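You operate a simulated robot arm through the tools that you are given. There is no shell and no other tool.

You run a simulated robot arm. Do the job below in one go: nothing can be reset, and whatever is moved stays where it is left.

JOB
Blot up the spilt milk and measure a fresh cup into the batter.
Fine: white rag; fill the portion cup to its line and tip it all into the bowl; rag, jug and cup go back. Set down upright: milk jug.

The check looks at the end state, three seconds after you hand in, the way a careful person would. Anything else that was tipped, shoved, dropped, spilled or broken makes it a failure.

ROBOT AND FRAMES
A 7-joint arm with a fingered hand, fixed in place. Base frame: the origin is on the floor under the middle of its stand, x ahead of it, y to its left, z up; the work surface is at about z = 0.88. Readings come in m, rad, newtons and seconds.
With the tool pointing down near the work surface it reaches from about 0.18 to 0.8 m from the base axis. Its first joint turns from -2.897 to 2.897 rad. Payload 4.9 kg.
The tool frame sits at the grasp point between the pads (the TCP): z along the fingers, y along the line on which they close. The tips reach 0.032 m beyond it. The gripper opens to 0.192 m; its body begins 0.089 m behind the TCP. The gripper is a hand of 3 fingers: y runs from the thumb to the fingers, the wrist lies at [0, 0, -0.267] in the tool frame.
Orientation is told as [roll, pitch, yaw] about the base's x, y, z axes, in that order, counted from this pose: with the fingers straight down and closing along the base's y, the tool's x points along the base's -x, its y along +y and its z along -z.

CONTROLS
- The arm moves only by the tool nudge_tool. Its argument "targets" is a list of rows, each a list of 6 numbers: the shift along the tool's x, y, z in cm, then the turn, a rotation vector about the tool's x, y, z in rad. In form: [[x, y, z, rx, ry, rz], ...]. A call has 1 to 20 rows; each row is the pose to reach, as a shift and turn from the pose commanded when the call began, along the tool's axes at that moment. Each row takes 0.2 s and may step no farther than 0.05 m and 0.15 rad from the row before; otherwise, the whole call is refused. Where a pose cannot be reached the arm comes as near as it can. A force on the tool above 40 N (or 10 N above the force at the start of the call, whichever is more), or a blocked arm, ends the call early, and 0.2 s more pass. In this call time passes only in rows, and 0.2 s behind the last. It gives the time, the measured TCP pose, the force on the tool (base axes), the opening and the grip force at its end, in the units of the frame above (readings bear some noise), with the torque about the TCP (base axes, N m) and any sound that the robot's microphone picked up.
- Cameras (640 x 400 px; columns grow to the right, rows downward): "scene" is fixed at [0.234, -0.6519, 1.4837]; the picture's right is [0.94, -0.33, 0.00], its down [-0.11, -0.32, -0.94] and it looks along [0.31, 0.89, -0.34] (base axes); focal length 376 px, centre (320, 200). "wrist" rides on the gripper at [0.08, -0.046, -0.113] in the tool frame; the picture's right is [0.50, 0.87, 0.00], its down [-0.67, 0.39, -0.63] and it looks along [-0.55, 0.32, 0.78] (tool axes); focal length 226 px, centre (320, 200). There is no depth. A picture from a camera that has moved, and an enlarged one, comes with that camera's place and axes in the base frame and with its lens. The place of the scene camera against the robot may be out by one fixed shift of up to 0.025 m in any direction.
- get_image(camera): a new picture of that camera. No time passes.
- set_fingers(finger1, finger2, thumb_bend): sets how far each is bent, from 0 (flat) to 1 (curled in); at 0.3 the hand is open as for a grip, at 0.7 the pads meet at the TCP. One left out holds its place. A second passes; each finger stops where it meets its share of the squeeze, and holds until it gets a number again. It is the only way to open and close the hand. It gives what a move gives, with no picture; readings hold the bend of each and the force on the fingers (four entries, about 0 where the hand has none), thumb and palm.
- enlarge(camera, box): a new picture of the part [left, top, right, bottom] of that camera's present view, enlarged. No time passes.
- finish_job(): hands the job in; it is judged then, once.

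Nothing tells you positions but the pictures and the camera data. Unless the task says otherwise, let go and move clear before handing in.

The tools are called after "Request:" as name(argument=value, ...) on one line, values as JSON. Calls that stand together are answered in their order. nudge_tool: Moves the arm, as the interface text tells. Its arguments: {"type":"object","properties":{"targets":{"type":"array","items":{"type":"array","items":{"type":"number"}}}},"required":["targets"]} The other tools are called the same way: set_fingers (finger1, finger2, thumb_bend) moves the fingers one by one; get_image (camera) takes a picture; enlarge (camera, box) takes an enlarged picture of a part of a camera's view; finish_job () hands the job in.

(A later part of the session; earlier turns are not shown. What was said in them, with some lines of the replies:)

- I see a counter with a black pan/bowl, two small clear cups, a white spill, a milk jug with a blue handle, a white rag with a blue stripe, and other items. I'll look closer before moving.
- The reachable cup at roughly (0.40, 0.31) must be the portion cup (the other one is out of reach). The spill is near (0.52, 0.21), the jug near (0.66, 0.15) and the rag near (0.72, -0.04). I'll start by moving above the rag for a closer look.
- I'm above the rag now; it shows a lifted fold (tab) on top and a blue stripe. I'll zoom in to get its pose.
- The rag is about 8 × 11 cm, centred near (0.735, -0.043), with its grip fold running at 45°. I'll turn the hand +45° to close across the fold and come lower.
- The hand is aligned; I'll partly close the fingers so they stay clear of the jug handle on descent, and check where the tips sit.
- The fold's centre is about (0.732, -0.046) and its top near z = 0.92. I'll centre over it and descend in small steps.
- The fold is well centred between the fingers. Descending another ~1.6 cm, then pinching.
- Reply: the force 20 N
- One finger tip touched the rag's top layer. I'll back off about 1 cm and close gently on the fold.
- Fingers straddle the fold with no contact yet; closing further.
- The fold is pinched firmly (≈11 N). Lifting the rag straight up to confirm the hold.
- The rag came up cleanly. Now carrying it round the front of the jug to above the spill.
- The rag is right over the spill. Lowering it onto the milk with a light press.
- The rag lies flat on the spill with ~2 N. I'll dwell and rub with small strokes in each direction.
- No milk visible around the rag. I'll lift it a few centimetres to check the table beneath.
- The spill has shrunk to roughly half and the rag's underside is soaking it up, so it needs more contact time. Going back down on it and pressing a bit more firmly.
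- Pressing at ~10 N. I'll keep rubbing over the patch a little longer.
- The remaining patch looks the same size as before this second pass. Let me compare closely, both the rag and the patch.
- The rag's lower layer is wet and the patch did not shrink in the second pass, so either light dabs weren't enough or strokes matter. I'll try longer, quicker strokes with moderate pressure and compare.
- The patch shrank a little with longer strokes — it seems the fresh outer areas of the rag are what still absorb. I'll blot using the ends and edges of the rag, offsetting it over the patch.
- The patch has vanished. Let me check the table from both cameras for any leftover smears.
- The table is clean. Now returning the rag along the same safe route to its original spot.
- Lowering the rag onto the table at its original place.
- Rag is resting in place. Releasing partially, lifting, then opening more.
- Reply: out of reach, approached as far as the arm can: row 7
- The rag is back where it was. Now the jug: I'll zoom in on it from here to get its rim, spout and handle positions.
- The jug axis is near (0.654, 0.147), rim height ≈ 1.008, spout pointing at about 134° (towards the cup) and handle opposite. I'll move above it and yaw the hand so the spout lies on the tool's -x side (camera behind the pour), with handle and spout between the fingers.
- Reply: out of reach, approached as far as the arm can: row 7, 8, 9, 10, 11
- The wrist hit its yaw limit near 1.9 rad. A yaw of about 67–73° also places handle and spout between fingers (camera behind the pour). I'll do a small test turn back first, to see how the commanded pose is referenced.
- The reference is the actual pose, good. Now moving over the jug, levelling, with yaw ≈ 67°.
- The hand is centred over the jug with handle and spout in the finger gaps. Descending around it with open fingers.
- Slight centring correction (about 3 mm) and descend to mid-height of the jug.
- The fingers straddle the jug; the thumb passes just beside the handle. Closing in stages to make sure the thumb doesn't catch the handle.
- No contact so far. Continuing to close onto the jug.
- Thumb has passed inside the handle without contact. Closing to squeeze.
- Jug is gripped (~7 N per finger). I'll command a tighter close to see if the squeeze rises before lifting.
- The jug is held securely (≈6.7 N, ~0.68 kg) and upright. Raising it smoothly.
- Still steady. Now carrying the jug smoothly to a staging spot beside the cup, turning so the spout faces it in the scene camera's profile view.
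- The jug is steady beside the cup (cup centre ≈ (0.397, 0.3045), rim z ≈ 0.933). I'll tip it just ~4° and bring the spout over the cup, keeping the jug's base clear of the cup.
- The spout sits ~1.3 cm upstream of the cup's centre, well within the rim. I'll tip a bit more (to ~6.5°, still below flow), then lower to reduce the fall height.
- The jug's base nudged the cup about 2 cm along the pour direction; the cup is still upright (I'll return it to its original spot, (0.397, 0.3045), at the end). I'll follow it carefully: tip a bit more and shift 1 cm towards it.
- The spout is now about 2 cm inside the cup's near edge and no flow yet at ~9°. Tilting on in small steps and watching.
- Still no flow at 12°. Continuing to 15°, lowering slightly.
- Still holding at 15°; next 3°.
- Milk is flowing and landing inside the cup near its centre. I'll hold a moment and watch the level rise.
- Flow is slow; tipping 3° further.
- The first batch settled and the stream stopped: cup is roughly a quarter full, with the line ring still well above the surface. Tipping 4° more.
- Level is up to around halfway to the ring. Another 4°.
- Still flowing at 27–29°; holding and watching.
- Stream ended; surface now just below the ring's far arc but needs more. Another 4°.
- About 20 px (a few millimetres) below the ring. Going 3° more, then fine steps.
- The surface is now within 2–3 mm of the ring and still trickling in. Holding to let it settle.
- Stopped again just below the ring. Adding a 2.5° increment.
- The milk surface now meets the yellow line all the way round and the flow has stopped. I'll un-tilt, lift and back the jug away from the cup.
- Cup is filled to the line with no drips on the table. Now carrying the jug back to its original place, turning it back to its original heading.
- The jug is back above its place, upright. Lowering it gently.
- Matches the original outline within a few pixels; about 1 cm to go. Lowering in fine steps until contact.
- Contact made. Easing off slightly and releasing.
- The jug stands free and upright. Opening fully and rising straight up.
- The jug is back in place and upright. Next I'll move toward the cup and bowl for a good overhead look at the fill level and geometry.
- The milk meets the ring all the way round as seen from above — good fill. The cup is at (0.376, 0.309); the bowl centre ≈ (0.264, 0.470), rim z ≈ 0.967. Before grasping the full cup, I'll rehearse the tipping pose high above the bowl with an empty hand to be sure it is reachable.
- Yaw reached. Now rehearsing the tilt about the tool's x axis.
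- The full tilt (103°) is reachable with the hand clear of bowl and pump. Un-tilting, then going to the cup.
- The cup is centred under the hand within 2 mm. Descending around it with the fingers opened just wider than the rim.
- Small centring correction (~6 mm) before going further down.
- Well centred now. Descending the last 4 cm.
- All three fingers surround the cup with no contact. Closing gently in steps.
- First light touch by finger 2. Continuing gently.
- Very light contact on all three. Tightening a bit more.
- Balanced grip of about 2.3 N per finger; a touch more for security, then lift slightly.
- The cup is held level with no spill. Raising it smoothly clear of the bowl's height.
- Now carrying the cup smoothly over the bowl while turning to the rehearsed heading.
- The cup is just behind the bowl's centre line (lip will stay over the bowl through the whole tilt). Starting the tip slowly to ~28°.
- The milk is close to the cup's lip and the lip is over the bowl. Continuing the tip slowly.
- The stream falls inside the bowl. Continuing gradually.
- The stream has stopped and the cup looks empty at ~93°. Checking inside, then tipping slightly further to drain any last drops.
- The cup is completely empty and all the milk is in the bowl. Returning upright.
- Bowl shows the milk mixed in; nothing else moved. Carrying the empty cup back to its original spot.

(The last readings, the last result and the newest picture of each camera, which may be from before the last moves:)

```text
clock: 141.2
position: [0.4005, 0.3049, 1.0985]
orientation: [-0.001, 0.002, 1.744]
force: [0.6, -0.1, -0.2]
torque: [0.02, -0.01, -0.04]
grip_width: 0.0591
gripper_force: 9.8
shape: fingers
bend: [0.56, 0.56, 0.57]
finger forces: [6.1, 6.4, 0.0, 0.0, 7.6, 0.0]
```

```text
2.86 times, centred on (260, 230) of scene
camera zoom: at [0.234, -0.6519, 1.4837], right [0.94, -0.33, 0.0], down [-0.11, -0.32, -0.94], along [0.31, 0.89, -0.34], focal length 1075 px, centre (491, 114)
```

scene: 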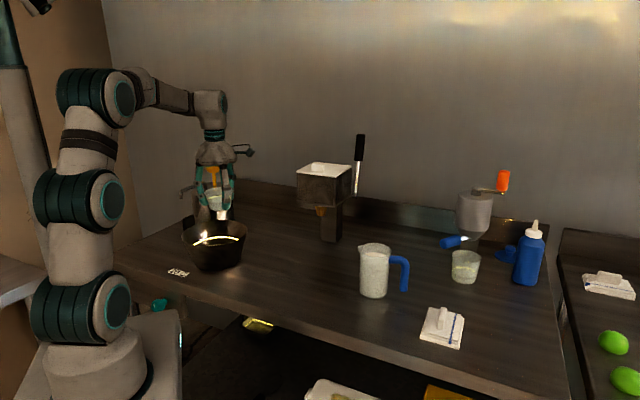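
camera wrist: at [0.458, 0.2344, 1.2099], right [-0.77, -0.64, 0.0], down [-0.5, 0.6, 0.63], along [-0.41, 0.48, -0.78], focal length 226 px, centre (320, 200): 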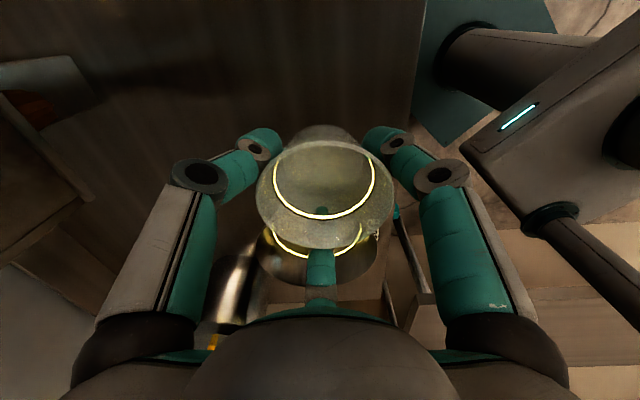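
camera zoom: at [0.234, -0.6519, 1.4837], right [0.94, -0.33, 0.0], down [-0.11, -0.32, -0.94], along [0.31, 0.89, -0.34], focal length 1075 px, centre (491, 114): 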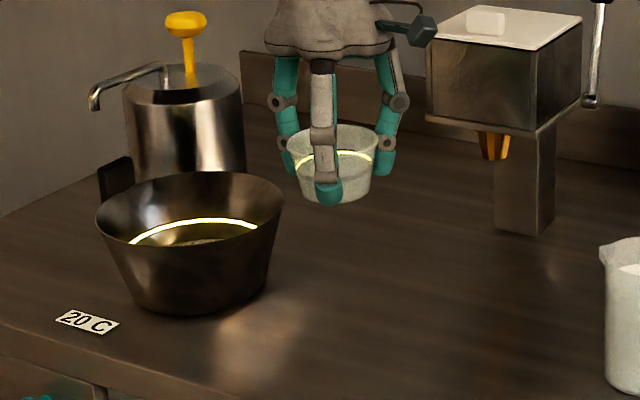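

Lowering the cup to the table.

Request:
nudge_tool(targets=[[0, 0, 2, 0, 0, 0], [0, 0, 5, 0, 0, 0], [0, 0, 8, 0, 0, 0], [0, 0, 11, 0, 0, 0], [0, 0, 13.5, 0, 0, 0], [0, 0, 15, 0, 0, 0], [0, 0, 16, 0, 0, 0]])

Request:
enlarge(camera="scene", box=[230, 235, 350, 310])

```text
clock: 142.8
position: [0.3992, 0.3042, 0.9375]
orientation: [-0.001, 0.001, 1.744]
force: [0.2, -0.2, 0.7]
torque: [-0.01, 0.0, 0.0]
grip_width: 0.0594
gripper_force: 9.5
shape: fingers
bend: [0.56, 0.56, 0.57]
finger forces: [6.1, 6.4, 0.0, 0.1, 7.4, 0.0]
```

```text
5.33 times, centred on (290, 272) of scene
camera zoom: at [0.234, -0.6519, 1.4837], right [0.94, -0.33, 0.0], down [-0.11, -0.32, -0.94], along [0.31, 0.89, -0.34], focal length 2006 px, centre (480, -187)
```

zoom: 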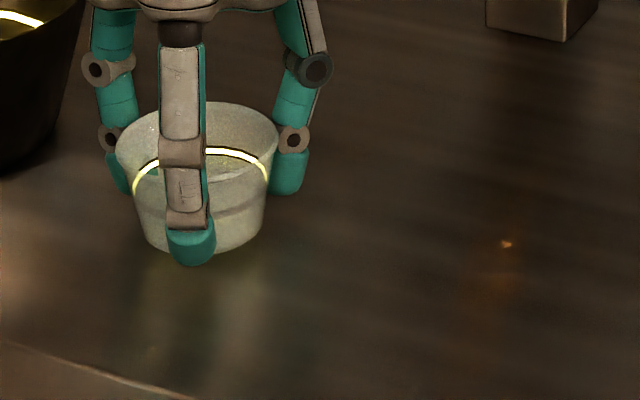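

It lines up with its original outline to within ~3 mm. Fine adjustment and touch down.

Request:
nudge_tool(targets=[[0.1, -0.2, 0.3, 0, 0, 0], [0.1, -0.2, 0.55, 0, 0, 0], [0.1, -0.2, 0.7, 0, 0, 0]])

Request:
enlarge(camera="scene", box=[230, 235, 350, 310])

```text
clock: 143.6
position: [0.4002, 0.3034, 0.9317]
orientation: [0.002, 0.004, 1.744]
force: [0.2, 0.0, 0.1]
torque: [0.01, 0.0, -0.02]
grip_width: 0.0591
gripper_force: 9.8
shape: fingers
bend: [0.56, 0.56, 0.57]
finger forces: [6.1, 6.4, 0.0, 0.0, 7.4, 0.0]
```

```text
5.33 times, centred on (290, 272) of scene
camera zoom: at [0.234, -0.6519, 1.4837], right [0.94, -0.33, 0.0], down [-0.11, -0.32, -0.94], along [0.31, 0.89, -0.34], focal length 2006 px, centre (480, -187)
```

zoom: 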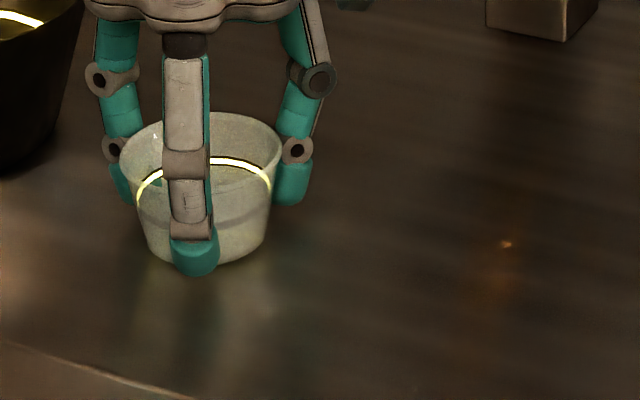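

Request:
nudge_tool(targets=[[0, 0, 0.1, 0, 0, 0], [0, 0, 0.15, 0, 0, 0]])

```text
clock: 144.2
position: [0.4018, 0.3049, 0.9301]
orientation: [-0.001, 0.0, 1.745]
force: [-0.8, -0.2, 0.8]
torque: [0.02, 0.01, -0.03]
grip_width: 0.0591
gripper_force: 10.3
shape: fingers
bend: [0.56, 0.56, 0.57]
finger forces: [5.9, 6.4, 0.0, 0.0, 7.5, 0.1]
```

Request:
nudge_tool(targets=[[0, 0, 0.08, 0, 0, 0], [0, 0, 0.12, 0, 0, 0]])

```text
clock: 144.8
position: [0.4022, 0.3041, 0.9287]
orientation: [0.0, 0.002, 1.744]
force: [0.5, -0.1, 6.7]
torque: [0.01, 0.13, -0.01]
grip_width: 0.0589
gripper_force: 10.1
shape: fingers
bend: [0.56, 0.56, 0.57]
finger forces: [6.0, 6.4, 0.0, 0.0, 7.8, 0.0]
```

Contact. Easing off a hair and opening gently.

Request:
nudge_tool(targets=[[0, 0, -0.08, 0, 0, 0]])

Request:
set_fingers(finger1=0.54, finger2=0.54, thumb_bend=0.55)

Request:
set_fingers(finger1=0.48, finger2=0.48, thumb_bend=0.48)

Request:
set_fingers(finger1=0.41, finger2=0.41, thumb_bend=0.41)

Request:
enlarge(camera="scene", box=[230, 235, 350, 310])

Request:
get_image(camera="wrist")

```text
clock: 145.2
position: [0.4007, 0.3043, 0.9288]
orientation: [-0.001, 0.003, 1.743]
force: [1.8, 0.2, 3.7]
torque: [0.0, 0.1, 0.03]
grip_width: 0.0592
gripper_force: 10.3
shape: fingers
bend: [0.56, 0.56, 0.57]
finger forces: [5.9, 6.6, 0.0, 0.0, 8.4, 0.1]
```

```text
clock: 146.2
position: [0.4014, 0.3036, 0.929]
orientation: [0.002, 0.002, 1.743]
force: [0.0, -0.5, 0.7]
torque: [-0.03, 0.0, 0.01]
grip_width: 0.0649
gripper_force: 0.0
shape: fingers
bend: [0.54, 0.54, 0.55]
finger forces: [0.1, 0.0, 0.0, 0.0, 0.0, 0.0]
```

```text
clock: 147.2
position: [0.4029, 0.3048, 0.9287]
orientation: [0.002, 0.002, 1.743]
force: [0.0, 0.7, 0.8]
torque: [0.01, -0.02, -0.02]
grip_width: 0.0922
gripper_force: 0.1
shape: fingers
bend: [0.48, 0.48, 0.48]
finger forces: [0.0, 0.0, 0.1, 0.0, 0.1, 0.0]
```

```text
clock: 148.2
position: [0.4005, 0.3033, 0.9291]
orientation: [0.002, 0.002, 1.743]
force: [0.4, -0.8, -0.1]
torque: [-0.04, 0.03, 0.0]
grip_width: 0.1223
gripper_force: 0.0
shape: fingers
bend: [0.41, 0.41, 0.41]
finger forces: [0.1, 0.0, 0.0, 0.0, 0.0, 0.0]
```

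```text
5.33 times, centred on (290, 272) of scene
camera zoom: at [0.234, -0.6519, 1.4837], right [0.94, -0.33, 0.0], down [-0.11, -0.32, -0.94], along [0.31, 0.89, -0.34], focal length 2006 px, centre (480, -187)
```

zoom: 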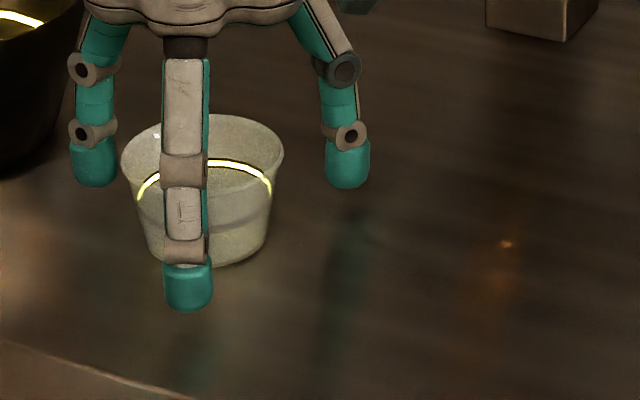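

```text
taken
camera wrist: at [0.4595, 0.2332, 1.0413], right [-0.77, -0.64, 0.0], down [-0.5, 0.6, 0.63], along [-0.41, 0.48, -0.78], focal length 226 px, centre (320, 200)
```

wrist: 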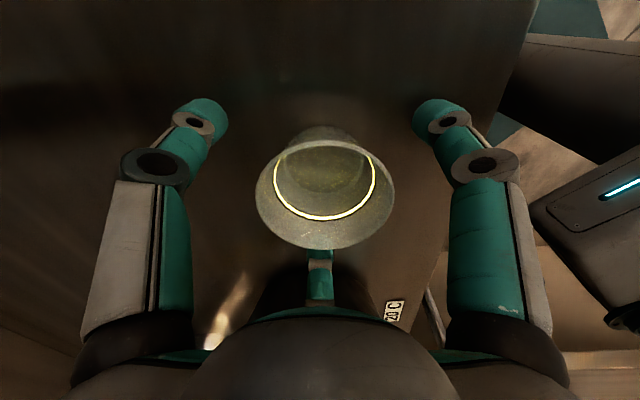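

The cup stands free at its original spot. Rising straight up and clear.

Request:
nudge_tool(targets=[[0, 0, -1, 0, 0, 0], [0, 0, -3, 0, 0, 0], [0, 0, -6, 0, 0, 0], [0, 0, -9, 0, 0, 0], [0, 0, -12, 0, 0, 0], [0, 0, -16, 0, 0, 0], [0, 0, -20, 0, 0, 0], [0, 0, -24, 0, 0, 0], [0, 0, -28, 0, 0, 0]])

Request:
get_image(camera="scene")

Request:
get_image(camera="wrist")

Request:
enlarge(camera="scene", box=[150, 180, 350, 310])

Request:
enlarge(camera="scene", box=[340, 200, 560, 360])

```text
clock: 150.2
position: [0.3999, 0.3033, 1.2057]
orientation: [0.001, 0.003, 1.743]
force: [0.1, -0.3, -0.7]
torque: [-0.03, 0.03, -0.02]
grip_width: 0.1227
gripper_force: 0.0
shape: fingers
bend: [0.41, 0.41, 0.41]
finger forces: [0.0, 0.0, 0.0, 0.0, 0.1, 0.1]
```

```text
taken
```

scene: 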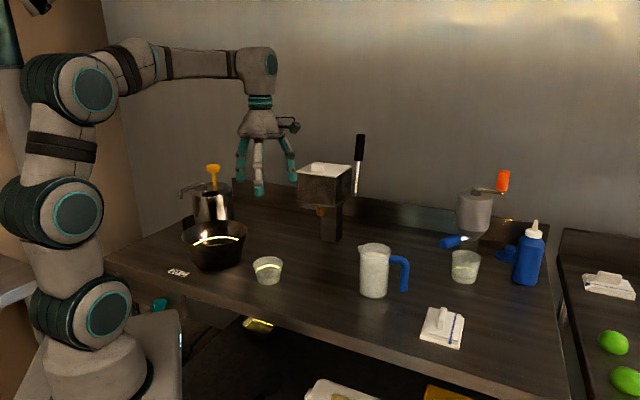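

```text
taken
camera wrist: at [0.4578, 0.2326, 1.3175], right [-0.77, -0.64, 0.0], down [-0.5, 0.6, 0.63], along [-0.41, 0.48, -0.78], focal length 226 px, centre (320, 200)
```

wrist: 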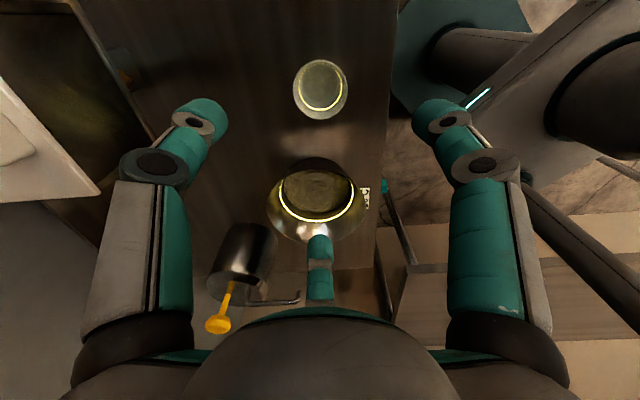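

```text
3.08 times, centred on (250, 245) of scene
camera zoom: at [0.234, -0.6519, 1.4837], right [0.94, -0.33, 0.0], down [-0.11, -0.32, -0.94], along [0.31, 0.89, -0.34], focal length 1157 px, centre (535, 62)
```

zoom: 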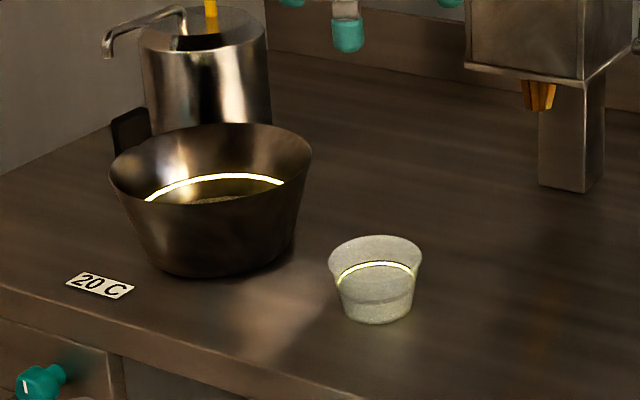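

```text
2.50 times, centred on (450, 280) of scene
camera zoom: at [0.234, -0.6519, 1.4837], right [0.94, -0.33, 0.0], down [-0.11, -0.32, -0.94], along [0.31, 0.89, -0.34], focal length 940 px, centre (-5, 0)
```

zoom: 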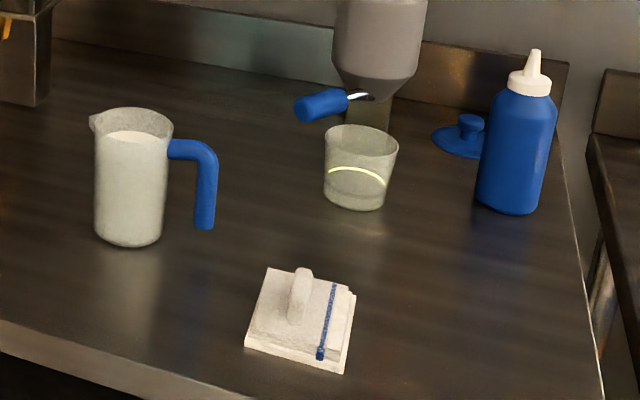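

Everything appears back in place. I'll return the arm to about its starting pose for a final overhead check of the table.

Request:
nudge_tool(targets=[[1.5, -0.5, -0.5, 0, 0, 0.14], [3, -1, -1, 0, 0, 0.28], [4.5, -1.6, -1.5, 0, 0, 0.42], [6, -2.1, -2, 0, 0, 0.56], [7.5, -2.6, -2.5, 0, 0, 0.7], [9, -3.1, -3, 0, 0, 0.84], [10.5, -3.6, -3.5, 0, 0, 0.98], [12, -4.2, -4, 0, 0, 1.12], [13.5, -4.7, -4.5, 0, 0, 1.26], [15, -5.2, -5, 0, 0, 1.4], [17, -5.4, -5.5, 0, 0, 1.54], [19, -5.4, -6, 0, 0, 1.68], [19.5, -5.4, -6, 0, 0, 1.743]])

Request:
get_image(camera="wrist")

Request:
get_image(camera="scene")

Request:
enlarge(camera="wrist", box=[160, 40, 480, 260])

Request:
enlarge(camera="scene", box=[220, 230, 460, 350])

```text
clock: 153.0
position: [0.4863, 0.1208, 1.2693]
orientation: [-0.001, 0.0, 0.001]
force: [0.0, -0.2, -0.5]
torque: [-0.03, 0.02, 0.01]
grip_width: 0.1225
gripper_force: 0.1
shape: fingers
bend: [0.41, 0.41, 0.41]
finger forces: [0.0, 0.1, 0.0, 0.0, 0.0, 0.0]
```

```text
taken
camera wrist: at [0.4062, 0.0751, 1.3815], right [-0.5, 0.87, 0.0], down [0.67, 0.39, 0.63], along [0.55, 0.31, -0.78], focal length 226 px, centre (320, 200)
```

wrist: 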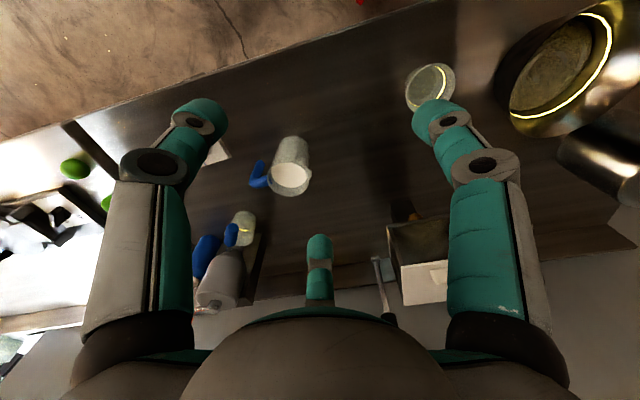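

```text
taken
```

scene: 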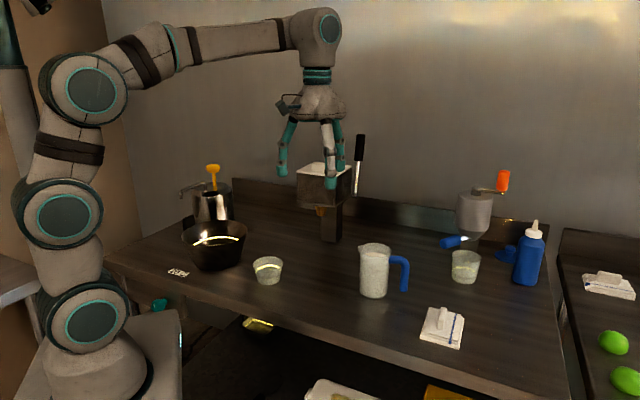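

```text
1.82 times, centred on (320, 150) of wrist
camera zoom: at [0.4062, 0.0751, 1.3815], right [-0.5, 0.87, 0.0], down [0.67, 0.39, 0.63], along [0.55, 0.31, -0.78], focal length 411 px, centre (320, 291)
```

zoom: 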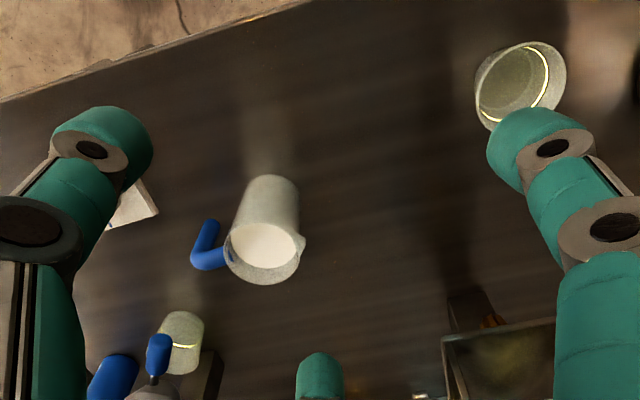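

```text
2.67 times, centred on (340, 290) of scene
camera zoom: at [0.234, -0.6519, 1.4837], right [0.94, -0.33, 0.0], down [-0.11, -0.32, -0.94], along [0.31, 0.89, -0.34], focal length 1003 px, centre (267, -40)
```

zoom: 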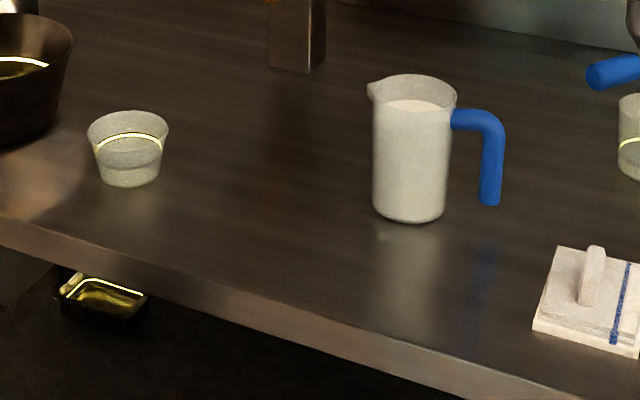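

The table is clean and dry. The jug is upright in its place, the empty cup and the rag are back where they started, and the measured milk is in the bowl. The hand is empty and clear, so I'm handing in.

Request:
finish_job()

```text
The job is handed in.
```

I blotted up the spilt milk, and one measured cup of fresh milk is now in the batter bowl. I've handed the job in but haven't seen a verdict.

- **Spill:** it took four passes with the white rag before the patch was gone. No milk showed on the table in the final pictures from both cameras.
- **Measured cup:** I poured from the jug until the milk met the yellow line all the way round. I then tipped the cup past 90° over the bowl until it was empty.
- **Put back:** the jug stands upright in its original place and the empty cup matches its starting outline. The rag, now wet with milk, is within about 5 mm of where it was.
- **Cup nudged:** while I lined up the pour, the jug's base pushed the cup about 2 cm along the table. It was empty and stayed upright, and I set it back on its original spot afterwards.

I saw nothing else moved or spilled, and the hand was open and clear when I handed in.
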